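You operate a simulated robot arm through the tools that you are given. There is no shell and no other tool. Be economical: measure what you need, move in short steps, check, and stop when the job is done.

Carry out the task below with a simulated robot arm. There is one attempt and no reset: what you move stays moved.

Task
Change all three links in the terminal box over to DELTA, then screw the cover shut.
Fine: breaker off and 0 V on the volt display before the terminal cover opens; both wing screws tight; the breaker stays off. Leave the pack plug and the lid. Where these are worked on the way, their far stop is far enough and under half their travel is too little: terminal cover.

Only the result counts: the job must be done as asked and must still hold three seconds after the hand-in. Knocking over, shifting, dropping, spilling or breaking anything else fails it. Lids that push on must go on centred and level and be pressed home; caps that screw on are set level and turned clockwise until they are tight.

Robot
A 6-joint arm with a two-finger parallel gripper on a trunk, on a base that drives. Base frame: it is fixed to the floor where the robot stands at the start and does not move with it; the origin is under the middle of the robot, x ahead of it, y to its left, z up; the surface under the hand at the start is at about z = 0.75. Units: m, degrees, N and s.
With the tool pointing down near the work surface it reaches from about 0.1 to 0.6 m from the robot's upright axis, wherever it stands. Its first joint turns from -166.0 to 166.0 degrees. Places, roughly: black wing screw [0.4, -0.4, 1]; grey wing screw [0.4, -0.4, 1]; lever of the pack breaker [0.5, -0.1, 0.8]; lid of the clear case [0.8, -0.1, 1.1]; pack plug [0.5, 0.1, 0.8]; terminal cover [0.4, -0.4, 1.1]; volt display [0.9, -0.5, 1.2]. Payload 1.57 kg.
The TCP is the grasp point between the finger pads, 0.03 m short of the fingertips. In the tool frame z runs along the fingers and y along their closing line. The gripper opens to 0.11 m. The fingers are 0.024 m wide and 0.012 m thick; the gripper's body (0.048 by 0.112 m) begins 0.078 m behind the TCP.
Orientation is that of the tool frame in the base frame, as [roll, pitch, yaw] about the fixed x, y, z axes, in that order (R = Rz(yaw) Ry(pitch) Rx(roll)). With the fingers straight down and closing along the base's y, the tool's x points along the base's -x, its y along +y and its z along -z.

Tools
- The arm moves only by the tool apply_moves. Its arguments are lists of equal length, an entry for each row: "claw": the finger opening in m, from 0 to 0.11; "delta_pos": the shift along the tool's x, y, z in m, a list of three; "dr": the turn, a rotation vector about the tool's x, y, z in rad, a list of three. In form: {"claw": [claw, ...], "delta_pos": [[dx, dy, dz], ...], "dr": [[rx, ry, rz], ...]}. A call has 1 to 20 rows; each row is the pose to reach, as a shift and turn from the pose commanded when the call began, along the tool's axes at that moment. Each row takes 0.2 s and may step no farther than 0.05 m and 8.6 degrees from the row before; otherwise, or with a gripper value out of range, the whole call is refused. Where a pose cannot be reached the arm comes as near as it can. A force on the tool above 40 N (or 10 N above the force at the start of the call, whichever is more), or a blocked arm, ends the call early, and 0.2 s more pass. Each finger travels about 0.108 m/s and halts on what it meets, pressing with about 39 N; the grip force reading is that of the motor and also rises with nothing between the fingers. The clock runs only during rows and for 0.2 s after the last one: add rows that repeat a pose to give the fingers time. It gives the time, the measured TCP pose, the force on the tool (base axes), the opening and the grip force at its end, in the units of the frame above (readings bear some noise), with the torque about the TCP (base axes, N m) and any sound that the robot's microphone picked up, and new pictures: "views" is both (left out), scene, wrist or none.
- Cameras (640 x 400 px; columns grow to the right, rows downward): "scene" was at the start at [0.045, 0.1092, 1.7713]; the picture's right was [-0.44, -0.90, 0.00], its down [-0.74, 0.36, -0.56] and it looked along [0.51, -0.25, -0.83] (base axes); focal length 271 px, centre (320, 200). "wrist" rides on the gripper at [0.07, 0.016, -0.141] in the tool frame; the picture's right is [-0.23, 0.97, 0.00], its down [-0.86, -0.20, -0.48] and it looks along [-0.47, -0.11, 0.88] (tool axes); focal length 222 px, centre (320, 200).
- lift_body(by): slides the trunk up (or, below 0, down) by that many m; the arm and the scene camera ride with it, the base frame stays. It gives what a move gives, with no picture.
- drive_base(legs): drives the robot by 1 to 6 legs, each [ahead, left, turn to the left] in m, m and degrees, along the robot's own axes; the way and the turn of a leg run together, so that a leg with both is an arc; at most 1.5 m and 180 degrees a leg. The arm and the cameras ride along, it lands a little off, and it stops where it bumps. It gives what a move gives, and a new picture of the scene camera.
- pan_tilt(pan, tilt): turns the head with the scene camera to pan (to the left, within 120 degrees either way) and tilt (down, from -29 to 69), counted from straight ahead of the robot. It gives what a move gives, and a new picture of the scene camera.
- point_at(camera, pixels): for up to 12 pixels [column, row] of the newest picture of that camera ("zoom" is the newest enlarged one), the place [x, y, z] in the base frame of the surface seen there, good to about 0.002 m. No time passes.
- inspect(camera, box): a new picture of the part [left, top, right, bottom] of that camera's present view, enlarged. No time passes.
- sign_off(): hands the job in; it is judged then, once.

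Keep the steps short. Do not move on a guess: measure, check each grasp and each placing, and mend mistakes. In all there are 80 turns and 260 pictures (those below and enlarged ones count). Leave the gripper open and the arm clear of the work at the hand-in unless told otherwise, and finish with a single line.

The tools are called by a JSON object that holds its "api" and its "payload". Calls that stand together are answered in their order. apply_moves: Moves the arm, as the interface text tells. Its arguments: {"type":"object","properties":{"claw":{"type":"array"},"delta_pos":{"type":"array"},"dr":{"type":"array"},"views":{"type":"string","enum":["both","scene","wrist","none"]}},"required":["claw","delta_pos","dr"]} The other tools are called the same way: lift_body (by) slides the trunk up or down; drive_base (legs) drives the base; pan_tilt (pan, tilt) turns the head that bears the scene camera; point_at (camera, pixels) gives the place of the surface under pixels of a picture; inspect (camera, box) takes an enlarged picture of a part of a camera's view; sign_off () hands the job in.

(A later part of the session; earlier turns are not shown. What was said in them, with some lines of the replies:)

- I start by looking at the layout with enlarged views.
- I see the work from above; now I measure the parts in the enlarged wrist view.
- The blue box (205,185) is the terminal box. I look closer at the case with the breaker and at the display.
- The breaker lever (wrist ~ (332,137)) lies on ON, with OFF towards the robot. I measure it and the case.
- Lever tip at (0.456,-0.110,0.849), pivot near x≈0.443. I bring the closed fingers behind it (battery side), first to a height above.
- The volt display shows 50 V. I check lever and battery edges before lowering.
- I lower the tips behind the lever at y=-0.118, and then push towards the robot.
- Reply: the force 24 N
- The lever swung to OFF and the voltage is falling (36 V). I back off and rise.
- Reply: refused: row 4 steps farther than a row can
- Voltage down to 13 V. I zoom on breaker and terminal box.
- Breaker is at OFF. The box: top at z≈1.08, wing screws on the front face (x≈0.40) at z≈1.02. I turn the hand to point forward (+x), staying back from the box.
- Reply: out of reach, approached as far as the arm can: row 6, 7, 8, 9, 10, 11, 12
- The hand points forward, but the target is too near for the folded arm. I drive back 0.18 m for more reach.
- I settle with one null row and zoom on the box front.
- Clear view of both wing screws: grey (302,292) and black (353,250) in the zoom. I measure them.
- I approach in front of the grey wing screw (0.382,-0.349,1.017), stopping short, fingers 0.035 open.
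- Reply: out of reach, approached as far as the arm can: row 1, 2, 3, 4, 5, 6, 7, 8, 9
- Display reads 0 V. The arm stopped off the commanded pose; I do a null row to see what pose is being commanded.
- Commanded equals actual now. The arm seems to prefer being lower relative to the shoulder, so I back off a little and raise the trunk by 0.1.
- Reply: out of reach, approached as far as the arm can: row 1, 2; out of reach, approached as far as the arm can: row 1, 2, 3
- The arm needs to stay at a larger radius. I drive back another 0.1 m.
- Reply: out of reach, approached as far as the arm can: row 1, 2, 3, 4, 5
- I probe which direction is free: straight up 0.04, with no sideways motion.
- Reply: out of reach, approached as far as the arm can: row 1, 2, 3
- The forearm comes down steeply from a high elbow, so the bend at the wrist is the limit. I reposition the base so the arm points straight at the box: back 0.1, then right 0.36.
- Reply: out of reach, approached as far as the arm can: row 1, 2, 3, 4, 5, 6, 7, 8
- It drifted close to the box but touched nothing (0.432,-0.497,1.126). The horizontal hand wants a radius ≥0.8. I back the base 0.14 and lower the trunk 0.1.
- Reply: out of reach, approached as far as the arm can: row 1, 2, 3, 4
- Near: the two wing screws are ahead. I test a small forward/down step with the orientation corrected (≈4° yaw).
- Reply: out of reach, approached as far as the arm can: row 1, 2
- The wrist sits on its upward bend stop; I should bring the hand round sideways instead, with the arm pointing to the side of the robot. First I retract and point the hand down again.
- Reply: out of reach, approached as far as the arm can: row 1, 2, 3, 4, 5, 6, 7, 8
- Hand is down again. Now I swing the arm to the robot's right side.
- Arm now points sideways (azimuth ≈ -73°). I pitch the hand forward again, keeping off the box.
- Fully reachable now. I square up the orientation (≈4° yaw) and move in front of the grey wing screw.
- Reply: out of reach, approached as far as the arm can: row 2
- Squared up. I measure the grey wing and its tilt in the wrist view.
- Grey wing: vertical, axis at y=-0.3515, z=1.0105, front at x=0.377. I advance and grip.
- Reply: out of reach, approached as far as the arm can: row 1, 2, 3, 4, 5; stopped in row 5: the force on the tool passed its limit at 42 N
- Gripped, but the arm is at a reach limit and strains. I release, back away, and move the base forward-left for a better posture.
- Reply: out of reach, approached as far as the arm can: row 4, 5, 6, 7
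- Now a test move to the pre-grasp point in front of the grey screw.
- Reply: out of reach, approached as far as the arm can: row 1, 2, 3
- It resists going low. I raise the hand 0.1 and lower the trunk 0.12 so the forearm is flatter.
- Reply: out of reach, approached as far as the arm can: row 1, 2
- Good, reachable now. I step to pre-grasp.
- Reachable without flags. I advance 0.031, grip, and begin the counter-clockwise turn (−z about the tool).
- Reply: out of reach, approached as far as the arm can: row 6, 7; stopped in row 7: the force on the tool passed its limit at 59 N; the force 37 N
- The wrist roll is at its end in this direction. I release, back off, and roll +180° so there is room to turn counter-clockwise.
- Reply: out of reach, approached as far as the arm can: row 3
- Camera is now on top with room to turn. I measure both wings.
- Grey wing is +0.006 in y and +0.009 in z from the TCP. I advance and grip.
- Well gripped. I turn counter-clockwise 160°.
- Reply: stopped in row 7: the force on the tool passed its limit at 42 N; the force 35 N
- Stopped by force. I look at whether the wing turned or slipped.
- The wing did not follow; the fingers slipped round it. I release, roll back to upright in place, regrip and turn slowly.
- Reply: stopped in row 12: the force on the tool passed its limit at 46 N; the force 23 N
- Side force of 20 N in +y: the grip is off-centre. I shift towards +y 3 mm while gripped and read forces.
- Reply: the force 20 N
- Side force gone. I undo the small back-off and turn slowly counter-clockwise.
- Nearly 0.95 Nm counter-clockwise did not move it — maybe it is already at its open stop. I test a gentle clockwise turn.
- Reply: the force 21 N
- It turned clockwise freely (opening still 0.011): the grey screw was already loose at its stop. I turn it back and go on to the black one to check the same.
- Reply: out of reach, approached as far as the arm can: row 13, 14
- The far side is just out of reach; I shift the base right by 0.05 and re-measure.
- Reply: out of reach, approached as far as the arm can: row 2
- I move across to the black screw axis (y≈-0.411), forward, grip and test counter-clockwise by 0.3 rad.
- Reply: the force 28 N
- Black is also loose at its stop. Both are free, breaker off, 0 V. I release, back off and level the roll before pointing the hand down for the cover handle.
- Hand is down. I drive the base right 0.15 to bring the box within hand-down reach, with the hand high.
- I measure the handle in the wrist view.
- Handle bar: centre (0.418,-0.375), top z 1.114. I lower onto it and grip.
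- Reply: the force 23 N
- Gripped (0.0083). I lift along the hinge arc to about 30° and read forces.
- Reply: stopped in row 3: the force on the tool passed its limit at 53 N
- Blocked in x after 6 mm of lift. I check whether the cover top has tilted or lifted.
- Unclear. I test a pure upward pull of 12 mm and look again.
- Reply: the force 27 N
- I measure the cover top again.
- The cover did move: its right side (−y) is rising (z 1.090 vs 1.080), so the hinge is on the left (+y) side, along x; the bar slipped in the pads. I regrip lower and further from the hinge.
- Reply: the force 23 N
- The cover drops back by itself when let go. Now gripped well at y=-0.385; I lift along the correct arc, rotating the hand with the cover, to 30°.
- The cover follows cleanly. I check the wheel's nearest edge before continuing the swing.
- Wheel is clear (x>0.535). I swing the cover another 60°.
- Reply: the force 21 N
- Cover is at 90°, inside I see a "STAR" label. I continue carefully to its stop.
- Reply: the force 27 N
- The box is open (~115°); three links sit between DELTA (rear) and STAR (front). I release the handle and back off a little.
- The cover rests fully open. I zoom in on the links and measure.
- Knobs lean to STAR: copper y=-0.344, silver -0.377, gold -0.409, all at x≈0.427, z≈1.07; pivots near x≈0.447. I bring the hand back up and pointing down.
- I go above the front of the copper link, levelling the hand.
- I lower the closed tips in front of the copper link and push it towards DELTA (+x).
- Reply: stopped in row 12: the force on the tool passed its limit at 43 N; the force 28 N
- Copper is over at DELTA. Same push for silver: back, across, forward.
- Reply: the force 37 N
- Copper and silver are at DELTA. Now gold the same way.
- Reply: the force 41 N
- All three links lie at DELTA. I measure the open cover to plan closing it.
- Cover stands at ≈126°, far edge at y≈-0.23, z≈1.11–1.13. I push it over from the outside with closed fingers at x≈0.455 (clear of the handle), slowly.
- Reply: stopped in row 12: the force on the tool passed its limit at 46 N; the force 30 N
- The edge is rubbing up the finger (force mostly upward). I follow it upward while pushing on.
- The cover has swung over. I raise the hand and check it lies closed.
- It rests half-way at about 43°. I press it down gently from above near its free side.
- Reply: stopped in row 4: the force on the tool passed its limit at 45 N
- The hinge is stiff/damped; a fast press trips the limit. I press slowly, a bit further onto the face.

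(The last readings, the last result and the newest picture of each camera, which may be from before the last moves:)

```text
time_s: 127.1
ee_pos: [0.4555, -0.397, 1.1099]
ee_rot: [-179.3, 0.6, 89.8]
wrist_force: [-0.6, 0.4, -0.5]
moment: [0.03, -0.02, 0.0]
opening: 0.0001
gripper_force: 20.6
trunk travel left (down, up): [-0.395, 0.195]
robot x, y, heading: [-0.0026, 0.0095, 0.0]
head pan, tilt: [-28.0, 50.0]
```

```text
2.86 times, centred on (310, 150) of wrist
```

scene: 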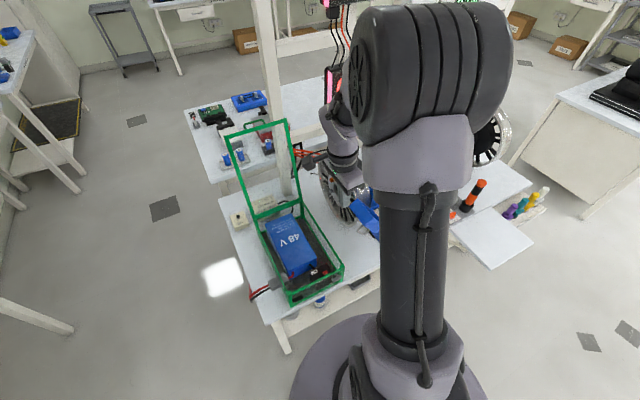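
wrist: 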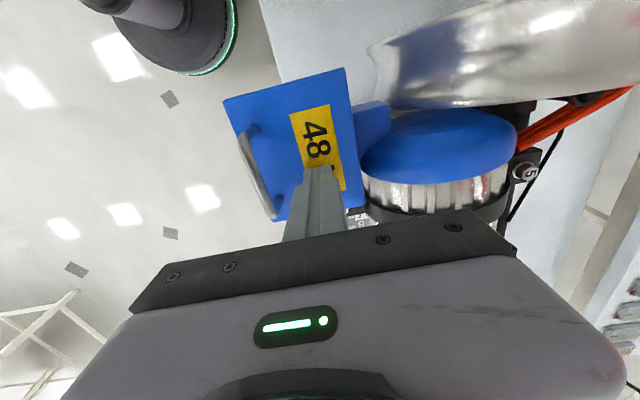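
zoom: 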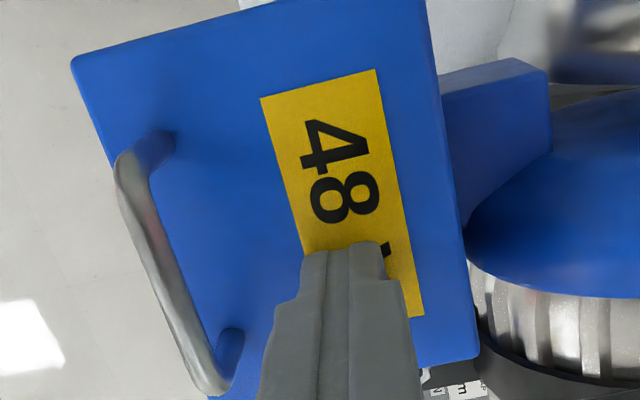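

I press a final few mm for contact force and measure the cover top.

{"api": "apply_moves", "payload": {"claw": [0, 0, 0, 0], "delta_pos": [[0, 0, 0.0015], [0, 0, 0.003], [0, 0, 0.0045], [0, 0, 0.0045]], "dr": [[0, 0, 0], [0, 0, 0], [0, 0, 0], [0, 0, 0]], "views": "wrist"}}

{"api": "point_at", "payload": {"camera": "wrist", "pixels": [[235, 105], [335, 80], [343, 160], [355, 195], [280, 205], [275, 130]]}}

```text
time_s: 128.1
ee_pos: [0.4569, -0.3969, 1.1108]
ee_rot: [-179.6, 0.9, 89.6]
wrist_force: [-7.4, 5.9, 20.5]
moment: [0.39, 0.2, 0.03]
opening: 0.0002
gripper_force: 21.4
trunk travel left (down, up): [-0.395, 0.195]
robot x, y, heading: [-0.0025, 0.0115, -0.2]
head pan, tilt: [-28.0, 50.0]
stopped in row 4: the force on the tool passed its limit at 41 N (the readings are from after the stop); the commanded pose is now the measured one
```

wrist: 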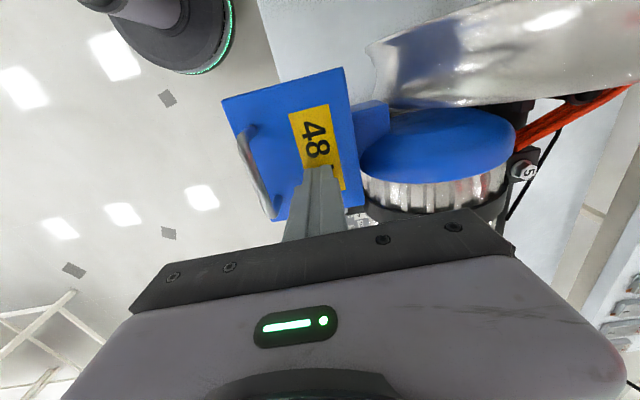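

```text
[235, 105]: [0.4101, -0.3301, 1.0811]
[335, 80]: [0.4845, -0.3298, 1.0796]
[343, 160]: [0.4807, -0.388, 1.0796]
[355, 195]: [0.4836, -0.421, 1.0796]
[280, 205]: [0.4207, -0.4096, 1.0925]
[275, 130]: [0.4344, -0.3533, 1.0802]
```

The cover is shut and level (1.0796 everywhere). Next the screws: I raise the hand, turn it by 90° and bring it to the side pose used before.

{"api": "apply_moves", "payload": {"claw": [0, 0, 0.03, 0.045, 0.045, 0.045, 0.045, 0.045, 0.045, 0.045, 0.045, 0.045, 0.045, 0.045], "delta_pos": [[0, 0, -0.047], [0, 0, -0.094], [0, 0, -0.142], [-0.02, -0.04, -0.142], [-0.04, -0.08, -0.142], [-0.06, -0.12, -0.142], [-0.08, -0.16, -0.142], [-0.1, -0.2, -0.142], [-0.12, -0.24, -0.142], [-0.14, -0.262, -0.142], [-0.151, -0.262, -0.142], [-0.151, -0.262, -0.142], [-0.151, -0.262, -0.142], [-0.151, -0.262, -0.142]], "dr": [[0, 0, 0], [0, 0, 0], [0, 0, 0], [0, 0, -0.143], [0, 0, -0.286], [0, 0, -0.429], [0, 0, -0.571], [0, 0, -0.714], [0, 0, -0.857], [0, 0, -1.0], [0, 0, -1.143], [0, 0, -1.286], [0, 0, -1.429], [0, 0, -1.571]], "views": "none"}}

{"api": "drive_base", "payload": {"legs": [[-0.03, 0.152, 0.2]]}}

```text
time_s: 131.1
ee_pos: [0.1961, -0.5459, 1.2533]
ee_rot: [-179.2, -0.5, 179.8]
wrist_force: [-0.3, 0.4, -0.2]
moment: [0.03, -0.01, 0.0]
opening: 0.0451
gripper_force: 0.1
trunk travel left (down, up): [-0.395, 0.195]
robot x, y, heading: [-0.0047, 0.0135, -0.2]
head pan, tilt: [-28.0, 50.0]
```

```text
time_s: 132.5
ee_pos: [0.1666, -0.3912, 1.254]
ee_rot: [-179.2, -0.5, 179.6]
wrist_force: [-0.3, 0.0, 0.2]
moment: [-0.02, 0.0, -0.01]
opening: 0.0452
gripper_force: 0.0
trunk travel left (down, up): [-0.395, 0.195]
robot x, y, heading: [-0.0345, 0.1652, -0.1]
head pan, tilt: [-28.0, 50.0]
```

scene: 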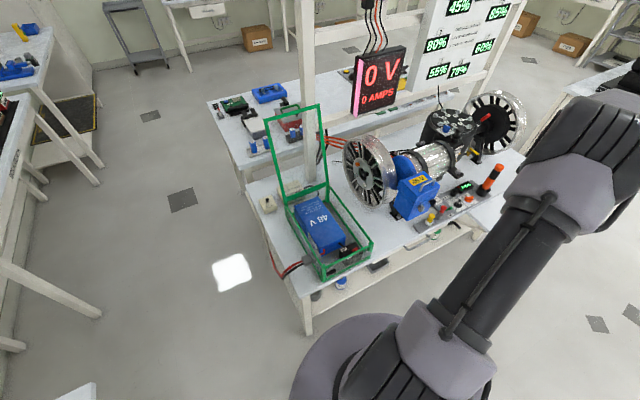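

Now I pitch the hand forward and lower the trunk 0.14 as before.

{"api": "apply_moves", "payload": {"claw": [0.045, 0.045, 0.045, 0.045, 0.045, 0.045, 0.045, 0.045, 0.045, 0.045, 0.045, 0.045], "delta_pos": [[-0.003, 0, 0.005], [-0.006, 0, 0.01], [-0.009, 0, 0.015], [-0.012, 0, 0.02], [-0.015, 0, 0.025], [-0.018, 0, 0.03], [-0.021, 0, 0.035], [-0.024, 0, 0.04], [-0.027, 0, 0.045], [-0.03, 0, 0.05], [-0.03, 0, 0.055], [-0.03, 0, 0.055]], "dr": [[0, -0.143, 0], [0, -0.286, 0], [0, -0.429, 0], [0, -0.571, 0], [0, -0.714, 0], [0, -0.857, 0], [0, -1.0, 0], [0, -1.143, 0], [0, -1.286, 0], [0, -1.429, 0], [0, -1.571, 0], [0, -1.571, 0]], "views": "none"}}

{"api": "lift_body", "payload": {"by": -0.14}}

{"api": "apply_moves", "payload": {"claw": [0.045, 0.045, 0.045, 0.045], "delta_pos": [[0.015, -0.004, 0.03], [0.03, -0.008, 0.06], [0.043, -0.013, 0.09], [0.043, -0.013, 0.11]], "dr": [[0, 0, 0], [0, 0, 0], [0, 0, 0], [0, 0, 0]], "views": "wrist"}}

```text
time_s: 135.1
ee_pos: [0.2028, -0.4298, 1.1994]
ee_rot: [-124.1, 89.2, -124.2]
wrist_force: [0.1, 0.3, -0.5]
moment: [0.0, -0.01, -0.03]
opening: 0.0453
gripper_force: 0.0
out of reach, approached as far as the arm can: row 10, 11, 12
trunk travel left (down, up): [-0.395, 0.195]
robot x, y, heading: [-0.034, 0.1655, -0.5]
head pan, tilt: [-28.0, 50.0]
```

```text
time_s: 136.7
ee_pos: [0.2023, -0.4288, 1.0594]
ee_rot: [-129.8, 89.1, -130.0]
wrist_force: [-1.0, 0.1, 0.1]
moment: [0.03, -0.01, 0.01]
opening: 0.0451
gripper_force: 0.1
trunk travel left (down, up): [-0.255, 0.335]
robot x, y, heading: [-0.0315, 0.17, -0.1]
head pan, tilt: [-28.0, 50.0]
```

```text
time_s: 137.7
ee_pos: [0.3114, -0.4453, 1.0118]
ee_rot: [-130.5, 89.3, -130.8]
wrist_force: [0.5, -1.1, -0.3]
moment: [0.01, 0.02, 0.0]
opening: 0.0451
gripper_force: 0.0
trunk travel left (down, up): [-0.255, 0.335]
robot x, y, heading: [-0.0345, 0.1702, -0.1]
head pan, tilt: [-28.0, 50.0]
5 turns are left
```

wrist: 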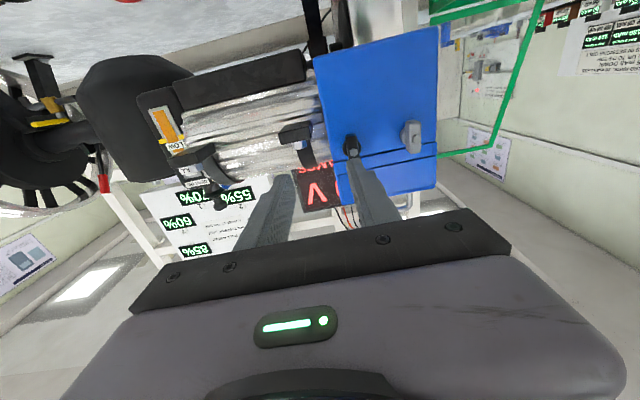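

Only 5 turns remain, so I batch. The hand is in front of the box; black axis is at (y≈-0.4125, z≈1.010). I approach, grip it and turn clockwise (+z), looking after each part.

{"api": "apply_moves", "payload": {"claw": [0.045, 0.045, 0.045, 0.045, 0.045, 0, 0, 0], "delta_pos": [[0.001, 0.018, 0], [0.0018, 0.0328, 0], [0.0018, 0.0328, 0.025], [0.0018, 0.0328, 0.052], [0.0018, 0.0328, 0.052], [0.0018, 0.0328, 0.052], [0.0018, 0.0328, 0.052], [0.0018, 0.0328, 0.052]], "dr": [[0, 0, 0], [0, 0, 0], [0, 0, 0], [0, 0, 0], [0, 0, 0], [0, 0, 0], [0, 0, 0], [0, 0, 0]], "views": "wrist"}}

{"api": "apply_moves", "payload": {"claw": [0, 0, 0, 0, 0, 0, 0, 0, 0, 0, 0, 0, 0, 0, 0, 0, 0, 0, 0, 0], "delta_pos": [[0, 0, 0], [0, 0, 0], [0, 0, 0], [0, 0, 0], [0, 0, 0], [0, 0, 0], [0, 0, 0], [0, 0, 0], [0, 0, 0], [0, 0, 0], [0, 0, 0], [0, 0, 0], [0, 0, 0], [0, 0, 0], [0, 0, 0], [0, 0, 0], [0, 0, 0], [0, 0, 0], [0, 0, 0], [0, 0, 0]], "dr": [[0, 0, 0.13], [0, 0, 0.26], [0, 0, 0.39], [0, 0, 0.52], [0, 0, 0.65], [0, 0, 0.78], [0, 0, 0.91], [0, 0, 1.04], [0, 0, 1.17], [0, 0, 1.3], [0, 0, 1.43], [0, 0, 1.56], [0, 0, 1.69], [0, 0, 1.82], [0, 0, 1.95], [0, 0, 2.08], [0, 0, 2.21], [0, 0, 2.34], [0, 0, 2.47], [0, 0, 2.6]], "views": "wrist"}}

{"api": "inspect", "payload": {"camera": "wrist", "box": [230, 110, 390, 210]}}

{"api": "apply_moves", "payload": {"claw": [0, 0, 0, 0, 0, 0, 0, 0, 0, 0, 0, 0, 0, 0, 0, 0, 0, 0, 0, 0], "delta_pos": [[0, 0, 0], [0, 0, 0], [0, 0, 0], [0, 0, 0], [0, 0, 0], [0, 0, 0], [0, 0, 0], [0, 0, 0], [0, 0, 0], [0, 0, 0], [0, 0, 0], [0, 0, 0], [0, 0, 0], [0, 0, 0], [0, 0, 0], [0, 0, 0], [0, 0, 0], [0, 0, 0], [0, 0, 0], [0, 0, 0]], "dr": [[0, 0, 0.13], [0, 0, 0.26], [0, 0, 0.39], [0, 0, 0.52], [0, 0, 0.65], [0, 0, 0.78], [0, 0, 0.91], [0, 0, 1.04], [0, 0, 1.17], [0, 0, 1.3], [0, 0, 1.43], [0, 0, 1.56], [0, 0, 1.69], [0, 0, 1.82], [0, 0, 1.95], [0, 0, 2.08], [0, 0, 2.21], [0, 0, 2.34], [0, 0, 2.47], [0, 0, 2.6]], "views": "wrist"}}

{"api": "inspect", "payload": {"camera": "wrist", "box": [230, 110, 390, 210]}}

```text
time_s: 139.5
ee_pos: [0.3612, -0.4131, 1.0147]
ee_rot: [-125.9, 89.2, -126.2]
wrist_force: [5.3, -24.4, 7.5]
moment: [0.33, -0.21, -0.24]
opening: 0.0112
gripper_force: 28.5
trunk travel left (down, up): [-0.255, 0.335]
robot x, y, heading: [-0.0339, 0.1632, -0.3]
head pan, tilt: [-28.0, 50.0]
```

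wrist: 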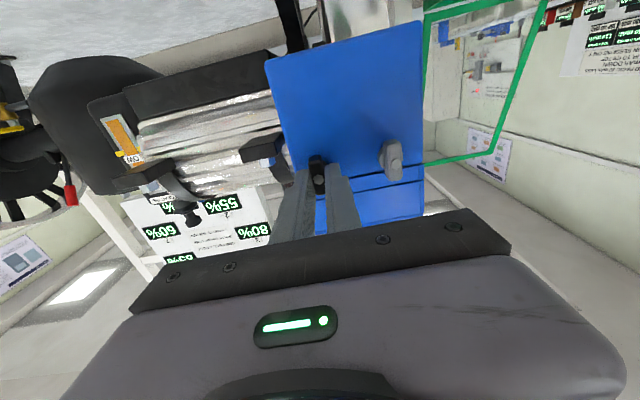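

```text
time_s: 143.7
ee_pos: [0.3639, -0.4105, 1.0112]
ee_rot: [91.1, -58.5, 88.9]
wrist_force: [-14.0, 5.0, -19.7]
moment: [0.03, 0.2, 0.03]
opening: 0.011
gripper_force: 28.5
trunk travel left (down, up): [-0.255, 0.335]
robot x, y, heading: [-0.0334, 0.1624, -0.1]
head pan, tilt: [-28.0, 50.0]
```

wrist: 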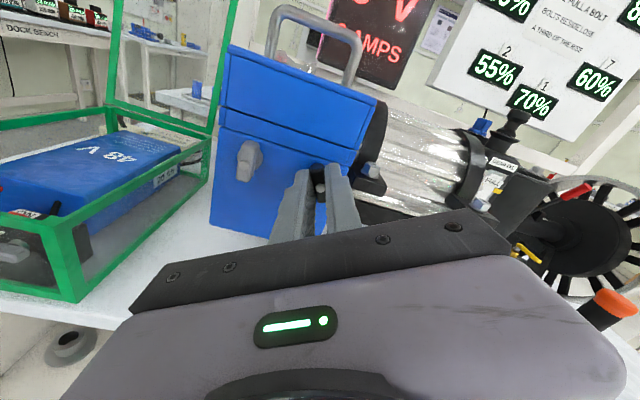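

```text
4.00 times, centred on (310, 160) of wrist
```

zoom: 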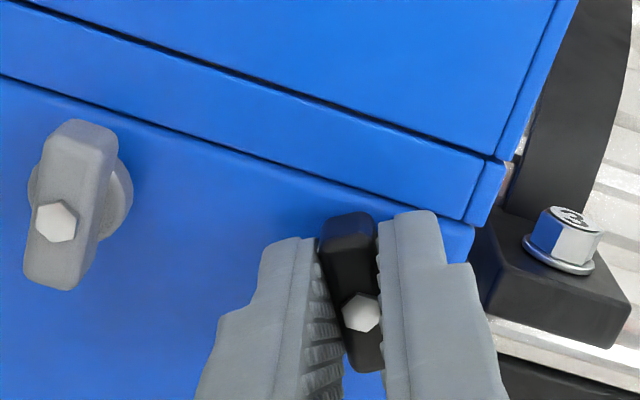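

```text
time_s: 145.8
ee_pos: [0.3643, -0.4156, 1.0172]
ee_rot: [-90.3, -52.8, -90.4]
wrist_force: [3.2, -7.5, -2.1]
moment: [-0.8, 0.17, 0.26]
opening: 0.0235
gripper_force: 36.0
trunk travel left (down, up): [-0.255, 0.335]
robot x, y, heading: [-0.0356, 0.1676, 0.0]
head pan, tilt: [-28.0, 50.0]
stopped in row 10: the force on the tool passed its limit at 45 N (the readings are from after the stop); the commanded pose is now the measured one
```

wrist: 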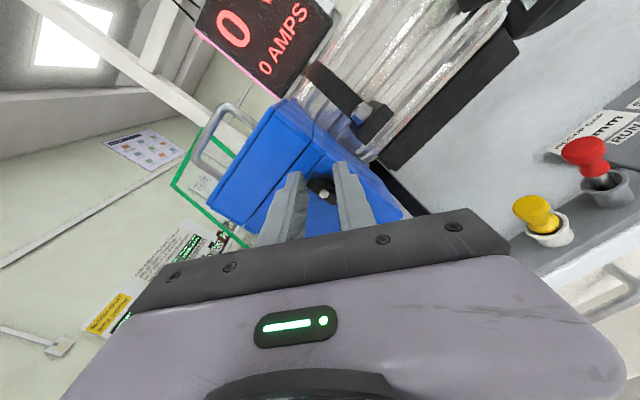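

```text
4.00 times, centred on (310, 160) of wrist
4 turns are left
```

zoom: 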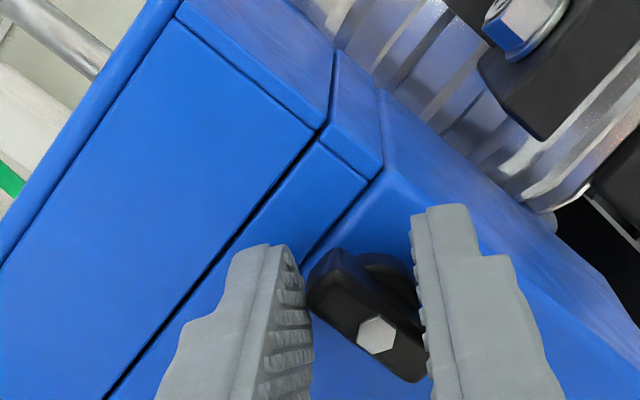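

Black turned exactly half a turn and now holds against 0.8 Nm — tight. I release, back off, roll the hand back by 217°, and drive 0.057 left for the grey screw, then look.

{"api": "apply_moves", "payload": {"claw": [0.045, 0.045, 0.045, 0.045, 0.045, 0.045, 0.045, 0.045, 0.045, 0.045, 0.045, 0.045, 0.045, 0.045, 0.045, 0.045, 0.045, 0.045], "delta_pos": [[0, 0, 0], [0, 0, 0], [0, 0, -0.03], [0, 0, -0.055], [0, 0, -0.055], [0, 0, -0.055], [0, 0, -0.055], [0, 0, -0.055], [0, 0, -0.055], [0, 0, -0.055], [0, 0, -0.055], [0, 0, -0.055], [0, 0, -0.055], [0, 0, -0.055], [0, 0, -0.055], [0, 0, -0.055], [0, 0, -0.055], [0, 0, -0.055]], "dr": [[0, 0, 0], [0, 0, 0], [0, 0, 0], [0, 0, 0], [0, 0, -0.135], [0, 0, -0.27], [0, 0, -0.405], [0, 0, -0.54], [0, 0, -0.675], [0, 0, -0.81], [0, 0, -0.945], [0, 0, -1.08], [0, 0, -1.215], [0, 0, -1.35], [0, 0, -1.485], [0, 0, -1.62], [0, 0, -1.755], [0, 0, -1.89]], "views": "none"}}

{"api": "apply_moves", "payload": {"claw": [0.045, 0.045, 0.045, 0.045, 0.045, 0.045, 0.045, 0.045, 0.045, 0.045, 0.045, 0.045, 0.045, 0.045, 0.045], "delta_pos": [[0, 0, 0], [0, 0, 0], [0, 0, 0], [0, 0, 0], [0, 0, 0], [0, 0, 0], [0, 0, 0], [0, 0, 0], [0, 0, 0], [0, 0, 0], [0, 0, 0], [0, 0, 0], [0, 0, 0], [0, 0, 0], [0, 0, 0]], "dr": [[0, 0, -0.135], [0, 0, -0.27], [0, 0, -0.405], [0, 0, -0.54], [0, 0, -0.675], [0, 0, -0.81], [0, 0, -0.945], [0, 0, -1.08], [0, 0, -1.215], [0, 0, -1.35], [0, 0, -1.485], [0, 0, -1.62], [0, 0, -1.755], [0, 0, -1.897], [0, 0, -1.897]], "views": "none"}}

{"api": "drive_base", "payload": {"legs": [[0, 0.057, 0]]}}

{"api": "apply_moves", "payload": {"claw": [0.045], "delta_pos": [[0, 0, 0]], "dr": [[0, 0, 0]], "views": "wrist"}}

{"api": "inspect", "payload": {"camera": "wrist", "box": [230, 110, 390, 210]}}

{"api": "point_at", "payload": {"camera": "wrist", "pixels": [[313, 150], [315, 155], [317, 160], [319, 165], [321, 170], [311, 160], [323, 160], [327, 165], [307, 155], [317, 150], [321, 155], [325, 170]]}}

```text
time_s: 149.7
ee_pos: [0.309, -0.4137, 1.0174]
ee_rot: [90.2, -19.0, 89.5]
wrist_force: [0.3, -1.1, 0.2]
moment: [0.01, 0.0, -0.01]
opening: 0.045
gripper_force: 0.0
trunk travel left (down, up): [-0.255, 0.335]
robot x, y, heading: [-0.032, 0.166, -0.3]
head pan, tilt: [-28.0, 50.0]
```

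```text
time_s: 152.8
ee_pos: [0.3095, -0.4128, 1.0169]
ee_rot: [113.0, 89.7, 112.6]
wrist_force: [0.0, -0.4, -0.3]
moment: [-0.01, -0.04, -0.04]
opening: 0.045
gripper_force: 0.1
trunk travel left (down, up): [-0.255, 0.335]
robot x, y, heading: [-0.0341, 0.1641, -0.0]
head pan, tilt: [-28.0, 50.0]
```

```text
time_s: 153.8
ee_pos: [0.3103, -0.3548, 1.018]
ee_rot: [110.9, 89.7, 110.6]
wrist_force: [-0.1, -0.5, -0.3]
moment: [-0.02, 0.05, 0.0]
opening: 0.0449
gripper_force: 0.1
trunk travel left (down, up): [-0.255, 0.335]
robot x, y, heading: [-0.032, 0.2204, 0.3]
head pan, tilt: [-28.0, 50.0]
```

scene: 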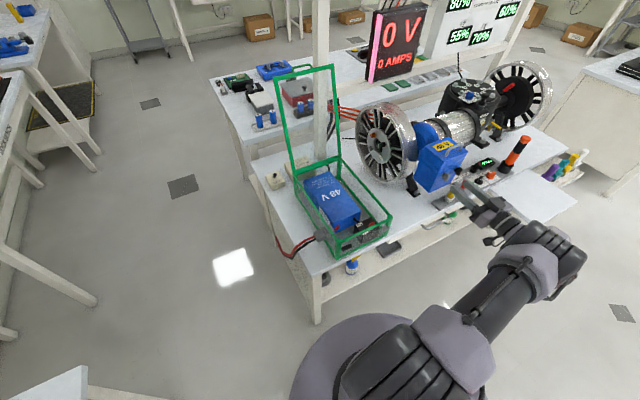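

```text
time_s: 154.2
ee_pos: [0.3098, -0.3558, 1.0167]
ee_rot: [109.3, 89.7, 108.9]
wrist_force: [-0.7, 0.6, 0.1]
moment: [0.06, 0.02, -0.02]
opening: 0.045
gripper_force: 0.1
trunk travel left (down, up): [-0.255, 0.335]
robot x, y, heading: [-0.0353, 0.2225, -0.2]
head pan, tilt: [-28.0, 50.0]
```

wrist: 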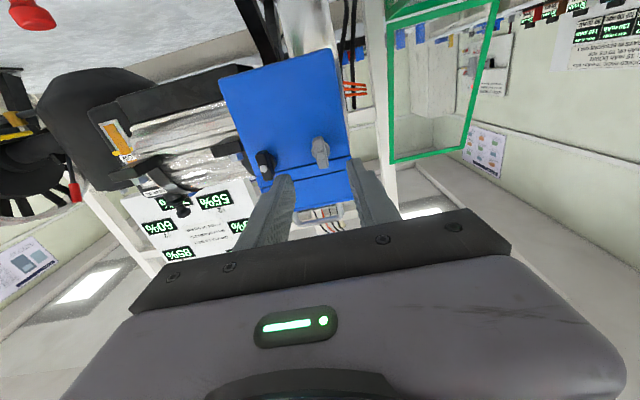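

```text
4.00 times, centred on (310, 160) of wrist
```

zoom: 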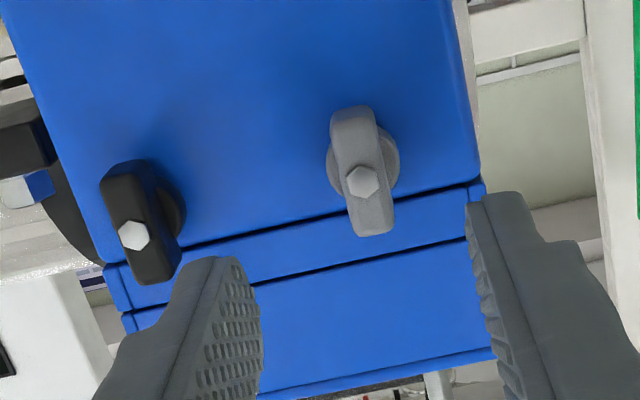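

```text
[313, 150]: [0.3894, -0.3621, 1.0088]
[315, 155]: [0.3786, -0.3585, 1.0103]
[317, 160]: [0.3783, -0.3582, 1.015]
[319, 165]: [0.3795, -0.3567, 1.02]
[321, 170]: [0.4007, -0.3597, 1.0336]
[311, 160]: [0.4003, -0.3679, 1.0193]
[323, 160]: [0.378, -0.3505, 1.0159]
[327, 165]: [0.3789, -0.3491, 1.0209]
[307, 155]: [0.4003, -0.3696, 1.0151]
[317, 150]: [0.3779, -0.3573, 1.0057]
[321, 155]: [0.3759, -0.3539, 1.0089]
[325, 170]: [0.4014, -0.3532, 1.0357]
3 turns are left
```

Black wing is vertical again after its half turn; grey hex is at (0.376,-0.354,1.0095). I approach, grip grey and turn clockwise to its stop.

{"api": "apply_moves", "payload": {"claw": [0.045, 0.045, 0.045, 0.045, 0.045, 0, 0, 0], "delta_pos": [[0.004, 0.001, 0.005], [0.007, 0.0015, 0.015], [0.007, 0.0015, 0.035], [0.007, 0.0015, 0.053], [0.007, 0.0015, 0.053], [0.007, 0.0015, 0.053], [0.007, 0.0015, 0.053], [0.007, 0.0015, 0.053]], "dr": [[0, 0, 0], [0, 0, 0], [0, 0, 0], [0, 0, 0], [0, 0, 0], [0, 0, 0], [0, 0, 0], [0, 0, 0]], "views": "wrist"}}

{"api": "apply_moves", "payload": {"claw": [0, 0, 0, 0, 0, 0, 0, 0, 0, 0, 0, 0, 0, 0, 0, 0, 0, 0, 0, 0], "delta_pos": [[0, 0, 0], [0, 0, 0], [0, 0, 0], [0, 0, 0], [0, 0, 0], [0, 0, 0], [0, 0, 0], [0, 0, 0], [0, 0, 0], [0, 0, 0], [0, 0, 0], [0, 0, 0], [0, 0, 0], [0, 0, 0], [0, 0, 0], [0, 0, 0], [0, 0, 0], [0, 0, 0], [0, 0, 0], [0, 0, 0]], "dr": [[0, 0, 0.13], [0, 0, 0.26], [0, 0, 0.39], [0, 0, 0.52], [0, 0, 0.65], [0, 0, 0.78], [0, 0, 0.91], [0, 0, 1.04], [0, 0, 1.17], [0, 0, 1.3], [0, 0, 1.43], [0, 0, 1.56], [0, 0, 1.69], [0, 0, 1.82], [0, 0, 1.95], [0, 0, 2.08], [0, 0, 2.21], [0, 0, 2.34], [0, 0, 2.47], [0, 0, 2.6]], "views": "wrist"}}

{"api": "inspect", "payload": {"camera": "wrist", "box": [230, 110, 390, 210]}}

{"api": "apply_moves", "payload": {"claw": [0, 0, 0, 0, 0, 0, 0, 0, 0, 0, 0, 0], "delta_pos": [[0, 0, 0], [0, 0, 0], [0, 0, 0], [0, 0, 0], [0, 0, 0], [0, 0, 0], [0, 0, 0], [0, 0, 0], [0, 0, 0], [0, 0, 0], [0, 0, 0], [0, 0, 0]], "dr": [[0, 0, 0.1], [0, 0, 0.2], [0, 0, 0.3], [0, 0, 0.4], [0, 0, 0.5], [0, 0, 0.6], [0, 0, 0.7], [0, 0, 0.8], [0, 0, 0.9], [0, 0, 1.0], [0, 0, 1.1], [0, 0, 1.2]], "views": "wrist"}}

{"api": "inspect", "payload": {"camera": "wrist", "box": [230, 110, 390, 210]}}

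```text
time_s: 156.0
ee_pos: [0.3634, -0.3522, 1.0113]
ee_rot: [105.9, 89.6, 105.6]
wrist_force: [1.0, -2.7, 1.3]
moment: [0.03, -0.12, 0.39]
opening: 0.0108
gripper_force: 28.8
trunk travel left (down, up): [-0.255, 0.335]
robot x, y, heading: [-0.032, 0.2239, -0.1]
head pan, tilt: [-28.0, 50.0]
```

wrist: 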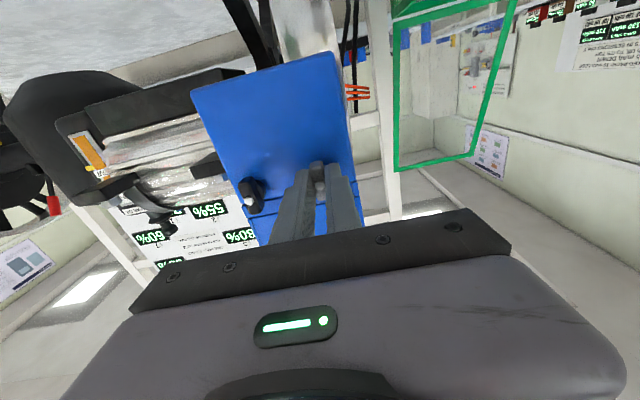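

```text
time_s: 160.2
ee_pos: [0.3634, -0.3538, 1.0097]
ee_rot: [90.3, -59.4, 89.5]
wrist_force: [-2.0, 3.3, 4.4]
moment: [0.0, 0.75, 0.0]
opening: 0.0109
gripper_force: 28.8
trunk travel left (down, up): [-0.255, 0.335]
robot x, y, heading: [-0.0364, 0.2194, 0.1]
head pan, tilt: [-28.0, 50.0]
```

wrist: 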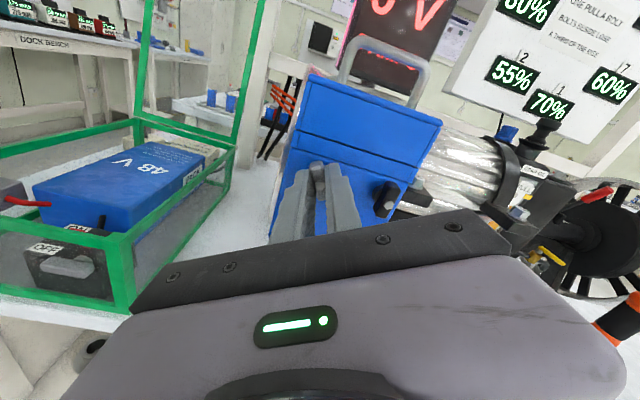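

```text
4.00 times, centred on (310, 160) of wrist
```

zoom: 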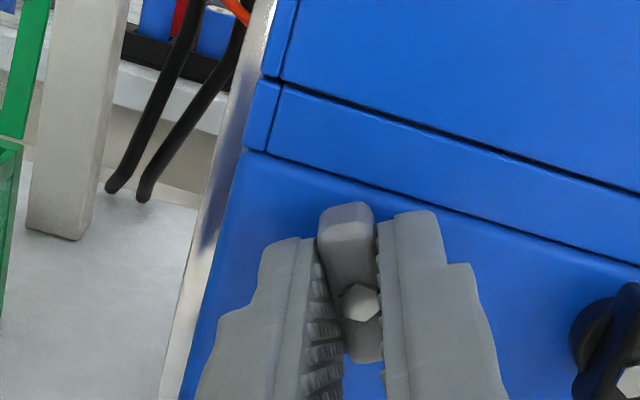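

```text
time_s: 162.8
ee_pos: [0.3646, -0.3527, 1.0068]
ee_rot: [-90.8, -52.5, -89.5]
wrist_force: [-2.4, 9.6, -0.9]
moment: [-0.98, -0.22, 0.61]
opening: 0.0262
gripper_force: 37.4
trunk travel left (down, up): [-0.255, 0.335]
robot x, y, heading: [-0.0296, 0.2212, 0.4]
head pan, tilt: [-28.0, 50.0]
stopped in row 12: the force on the tool passed its limit at 42 N (the readings are from after the stop); the commanded pose is now the measured one
```

wrist: 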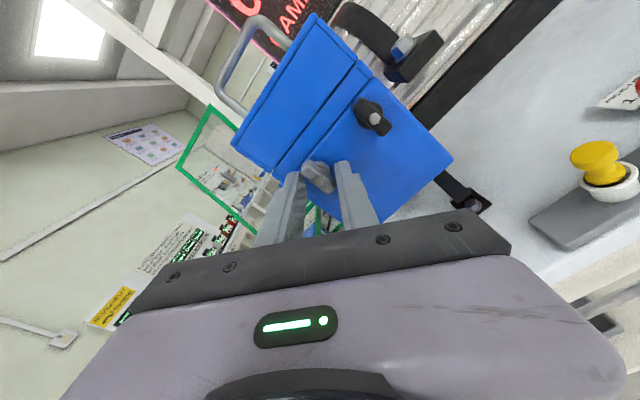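

```text
4.00 times, centred on (310, 160) of wrist
2 turns are left
```

zoom: 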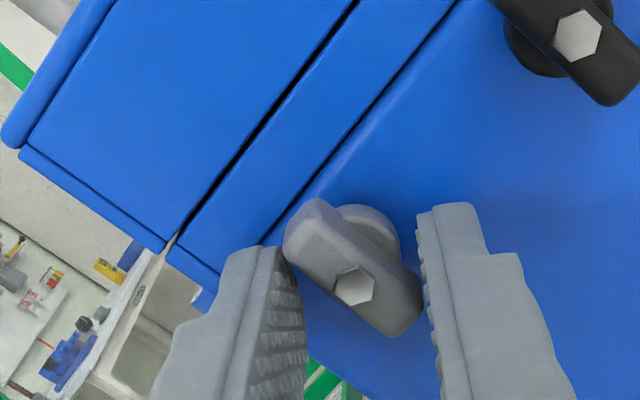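

Grey also reached its half-turn stop and holds 0.98 Nm. I release, back straight off, and check everything.

{"api": "apply_moves", "payload": {"claw": [0.05, 0.06, 0.06, 0.06, 0.06, 0.06, 0.06], "delta_pos": [[0, 0, 0], [0, 0, 0], [0, 0, 0], [0, 0, -0.03], [0, 0, -0.07], [0, 0, -0.11], [0, 0, -0.12]], "dr": [[0, 0, 0], [0, 0, 0], [0, 0, 0], [0, 0, 0], [0, 0, 0], [0, 0, 0], [0, 0, 0]], "views": "both"}}

{"api": "inspect", "payload": {"camera": "wrist", "box": [230, 60, 430, 200]}}

{"api": "inspect", "payload": {"camera": "scene", "box": [300, 180, 400, 260]}}

{"api": "inspect", "payload": {"camera": "scene", "box": [400, 130, 496, 210]}}

```text
time_s: 164.4
ee_pos: [0.2412, -0.3528, 1.0067]
ee_rot: [-90.6, -52.4, -89.7]
wrist_force: [0.8, -0.3, 0.0]
moment: [0.02, 0.03, 0.0]
opening: 0.0597
gripper_force: 0.1
trunk travel left (down, up): [-0.255, 0.335]
robot x, y, heading: [-0.0353, 0.2173, -0.0]
head pan, tilt: [-28.0, 50.0]
```

scene: 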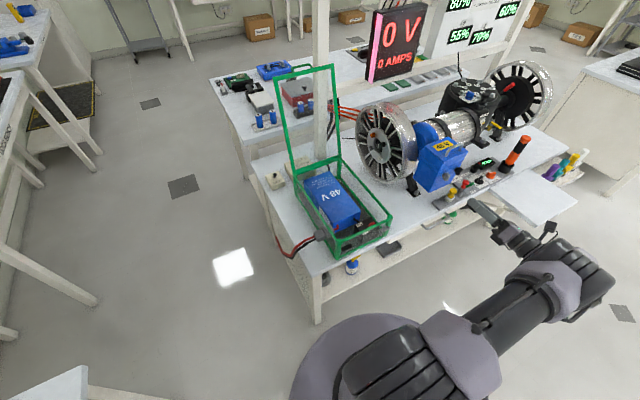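
wrist: 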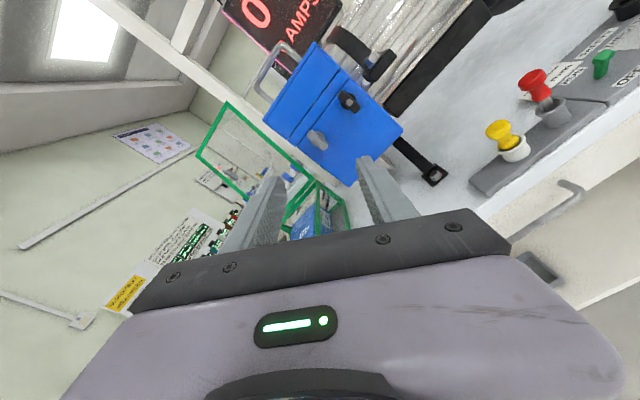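

```text
2.86 times, centred on (330, 130) of wrist
```

zoom: 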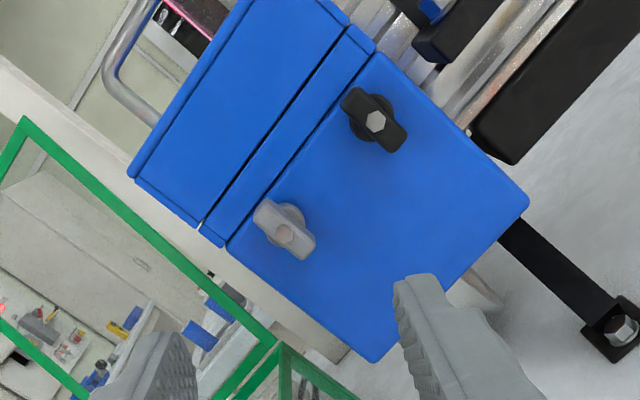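

```text
5.00 times, centred on (350, 220) of scene
```

zoom: 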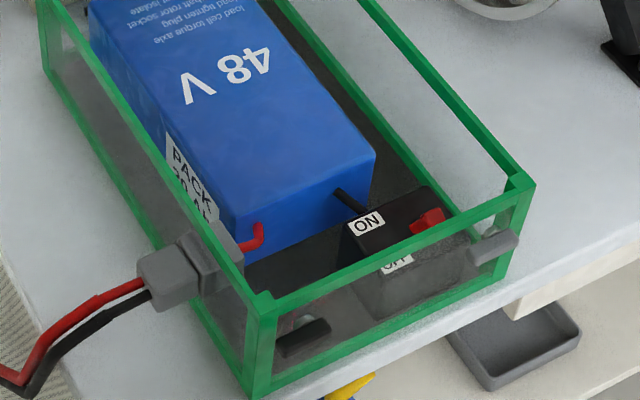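

```text
5.00 times, centred on (448, 170) of scene
1 turns are left
```

zoom: 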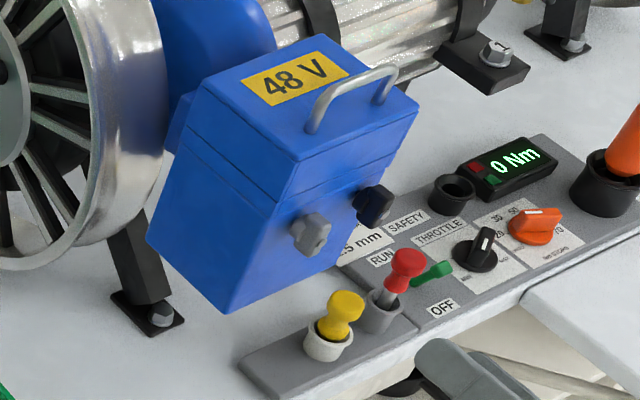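

The cover is shut, both wing screws are at their clockwise stop, the breaker is off and the display reads 0 V. The gripper is open and clear, so I hand in.

{"api": "sign_off", "payload": {}}

```text
The job is handed in.
```

All three links are on DELTA, the cover is shut with both wing screws tight, the breaker is off, and the job is handed in.
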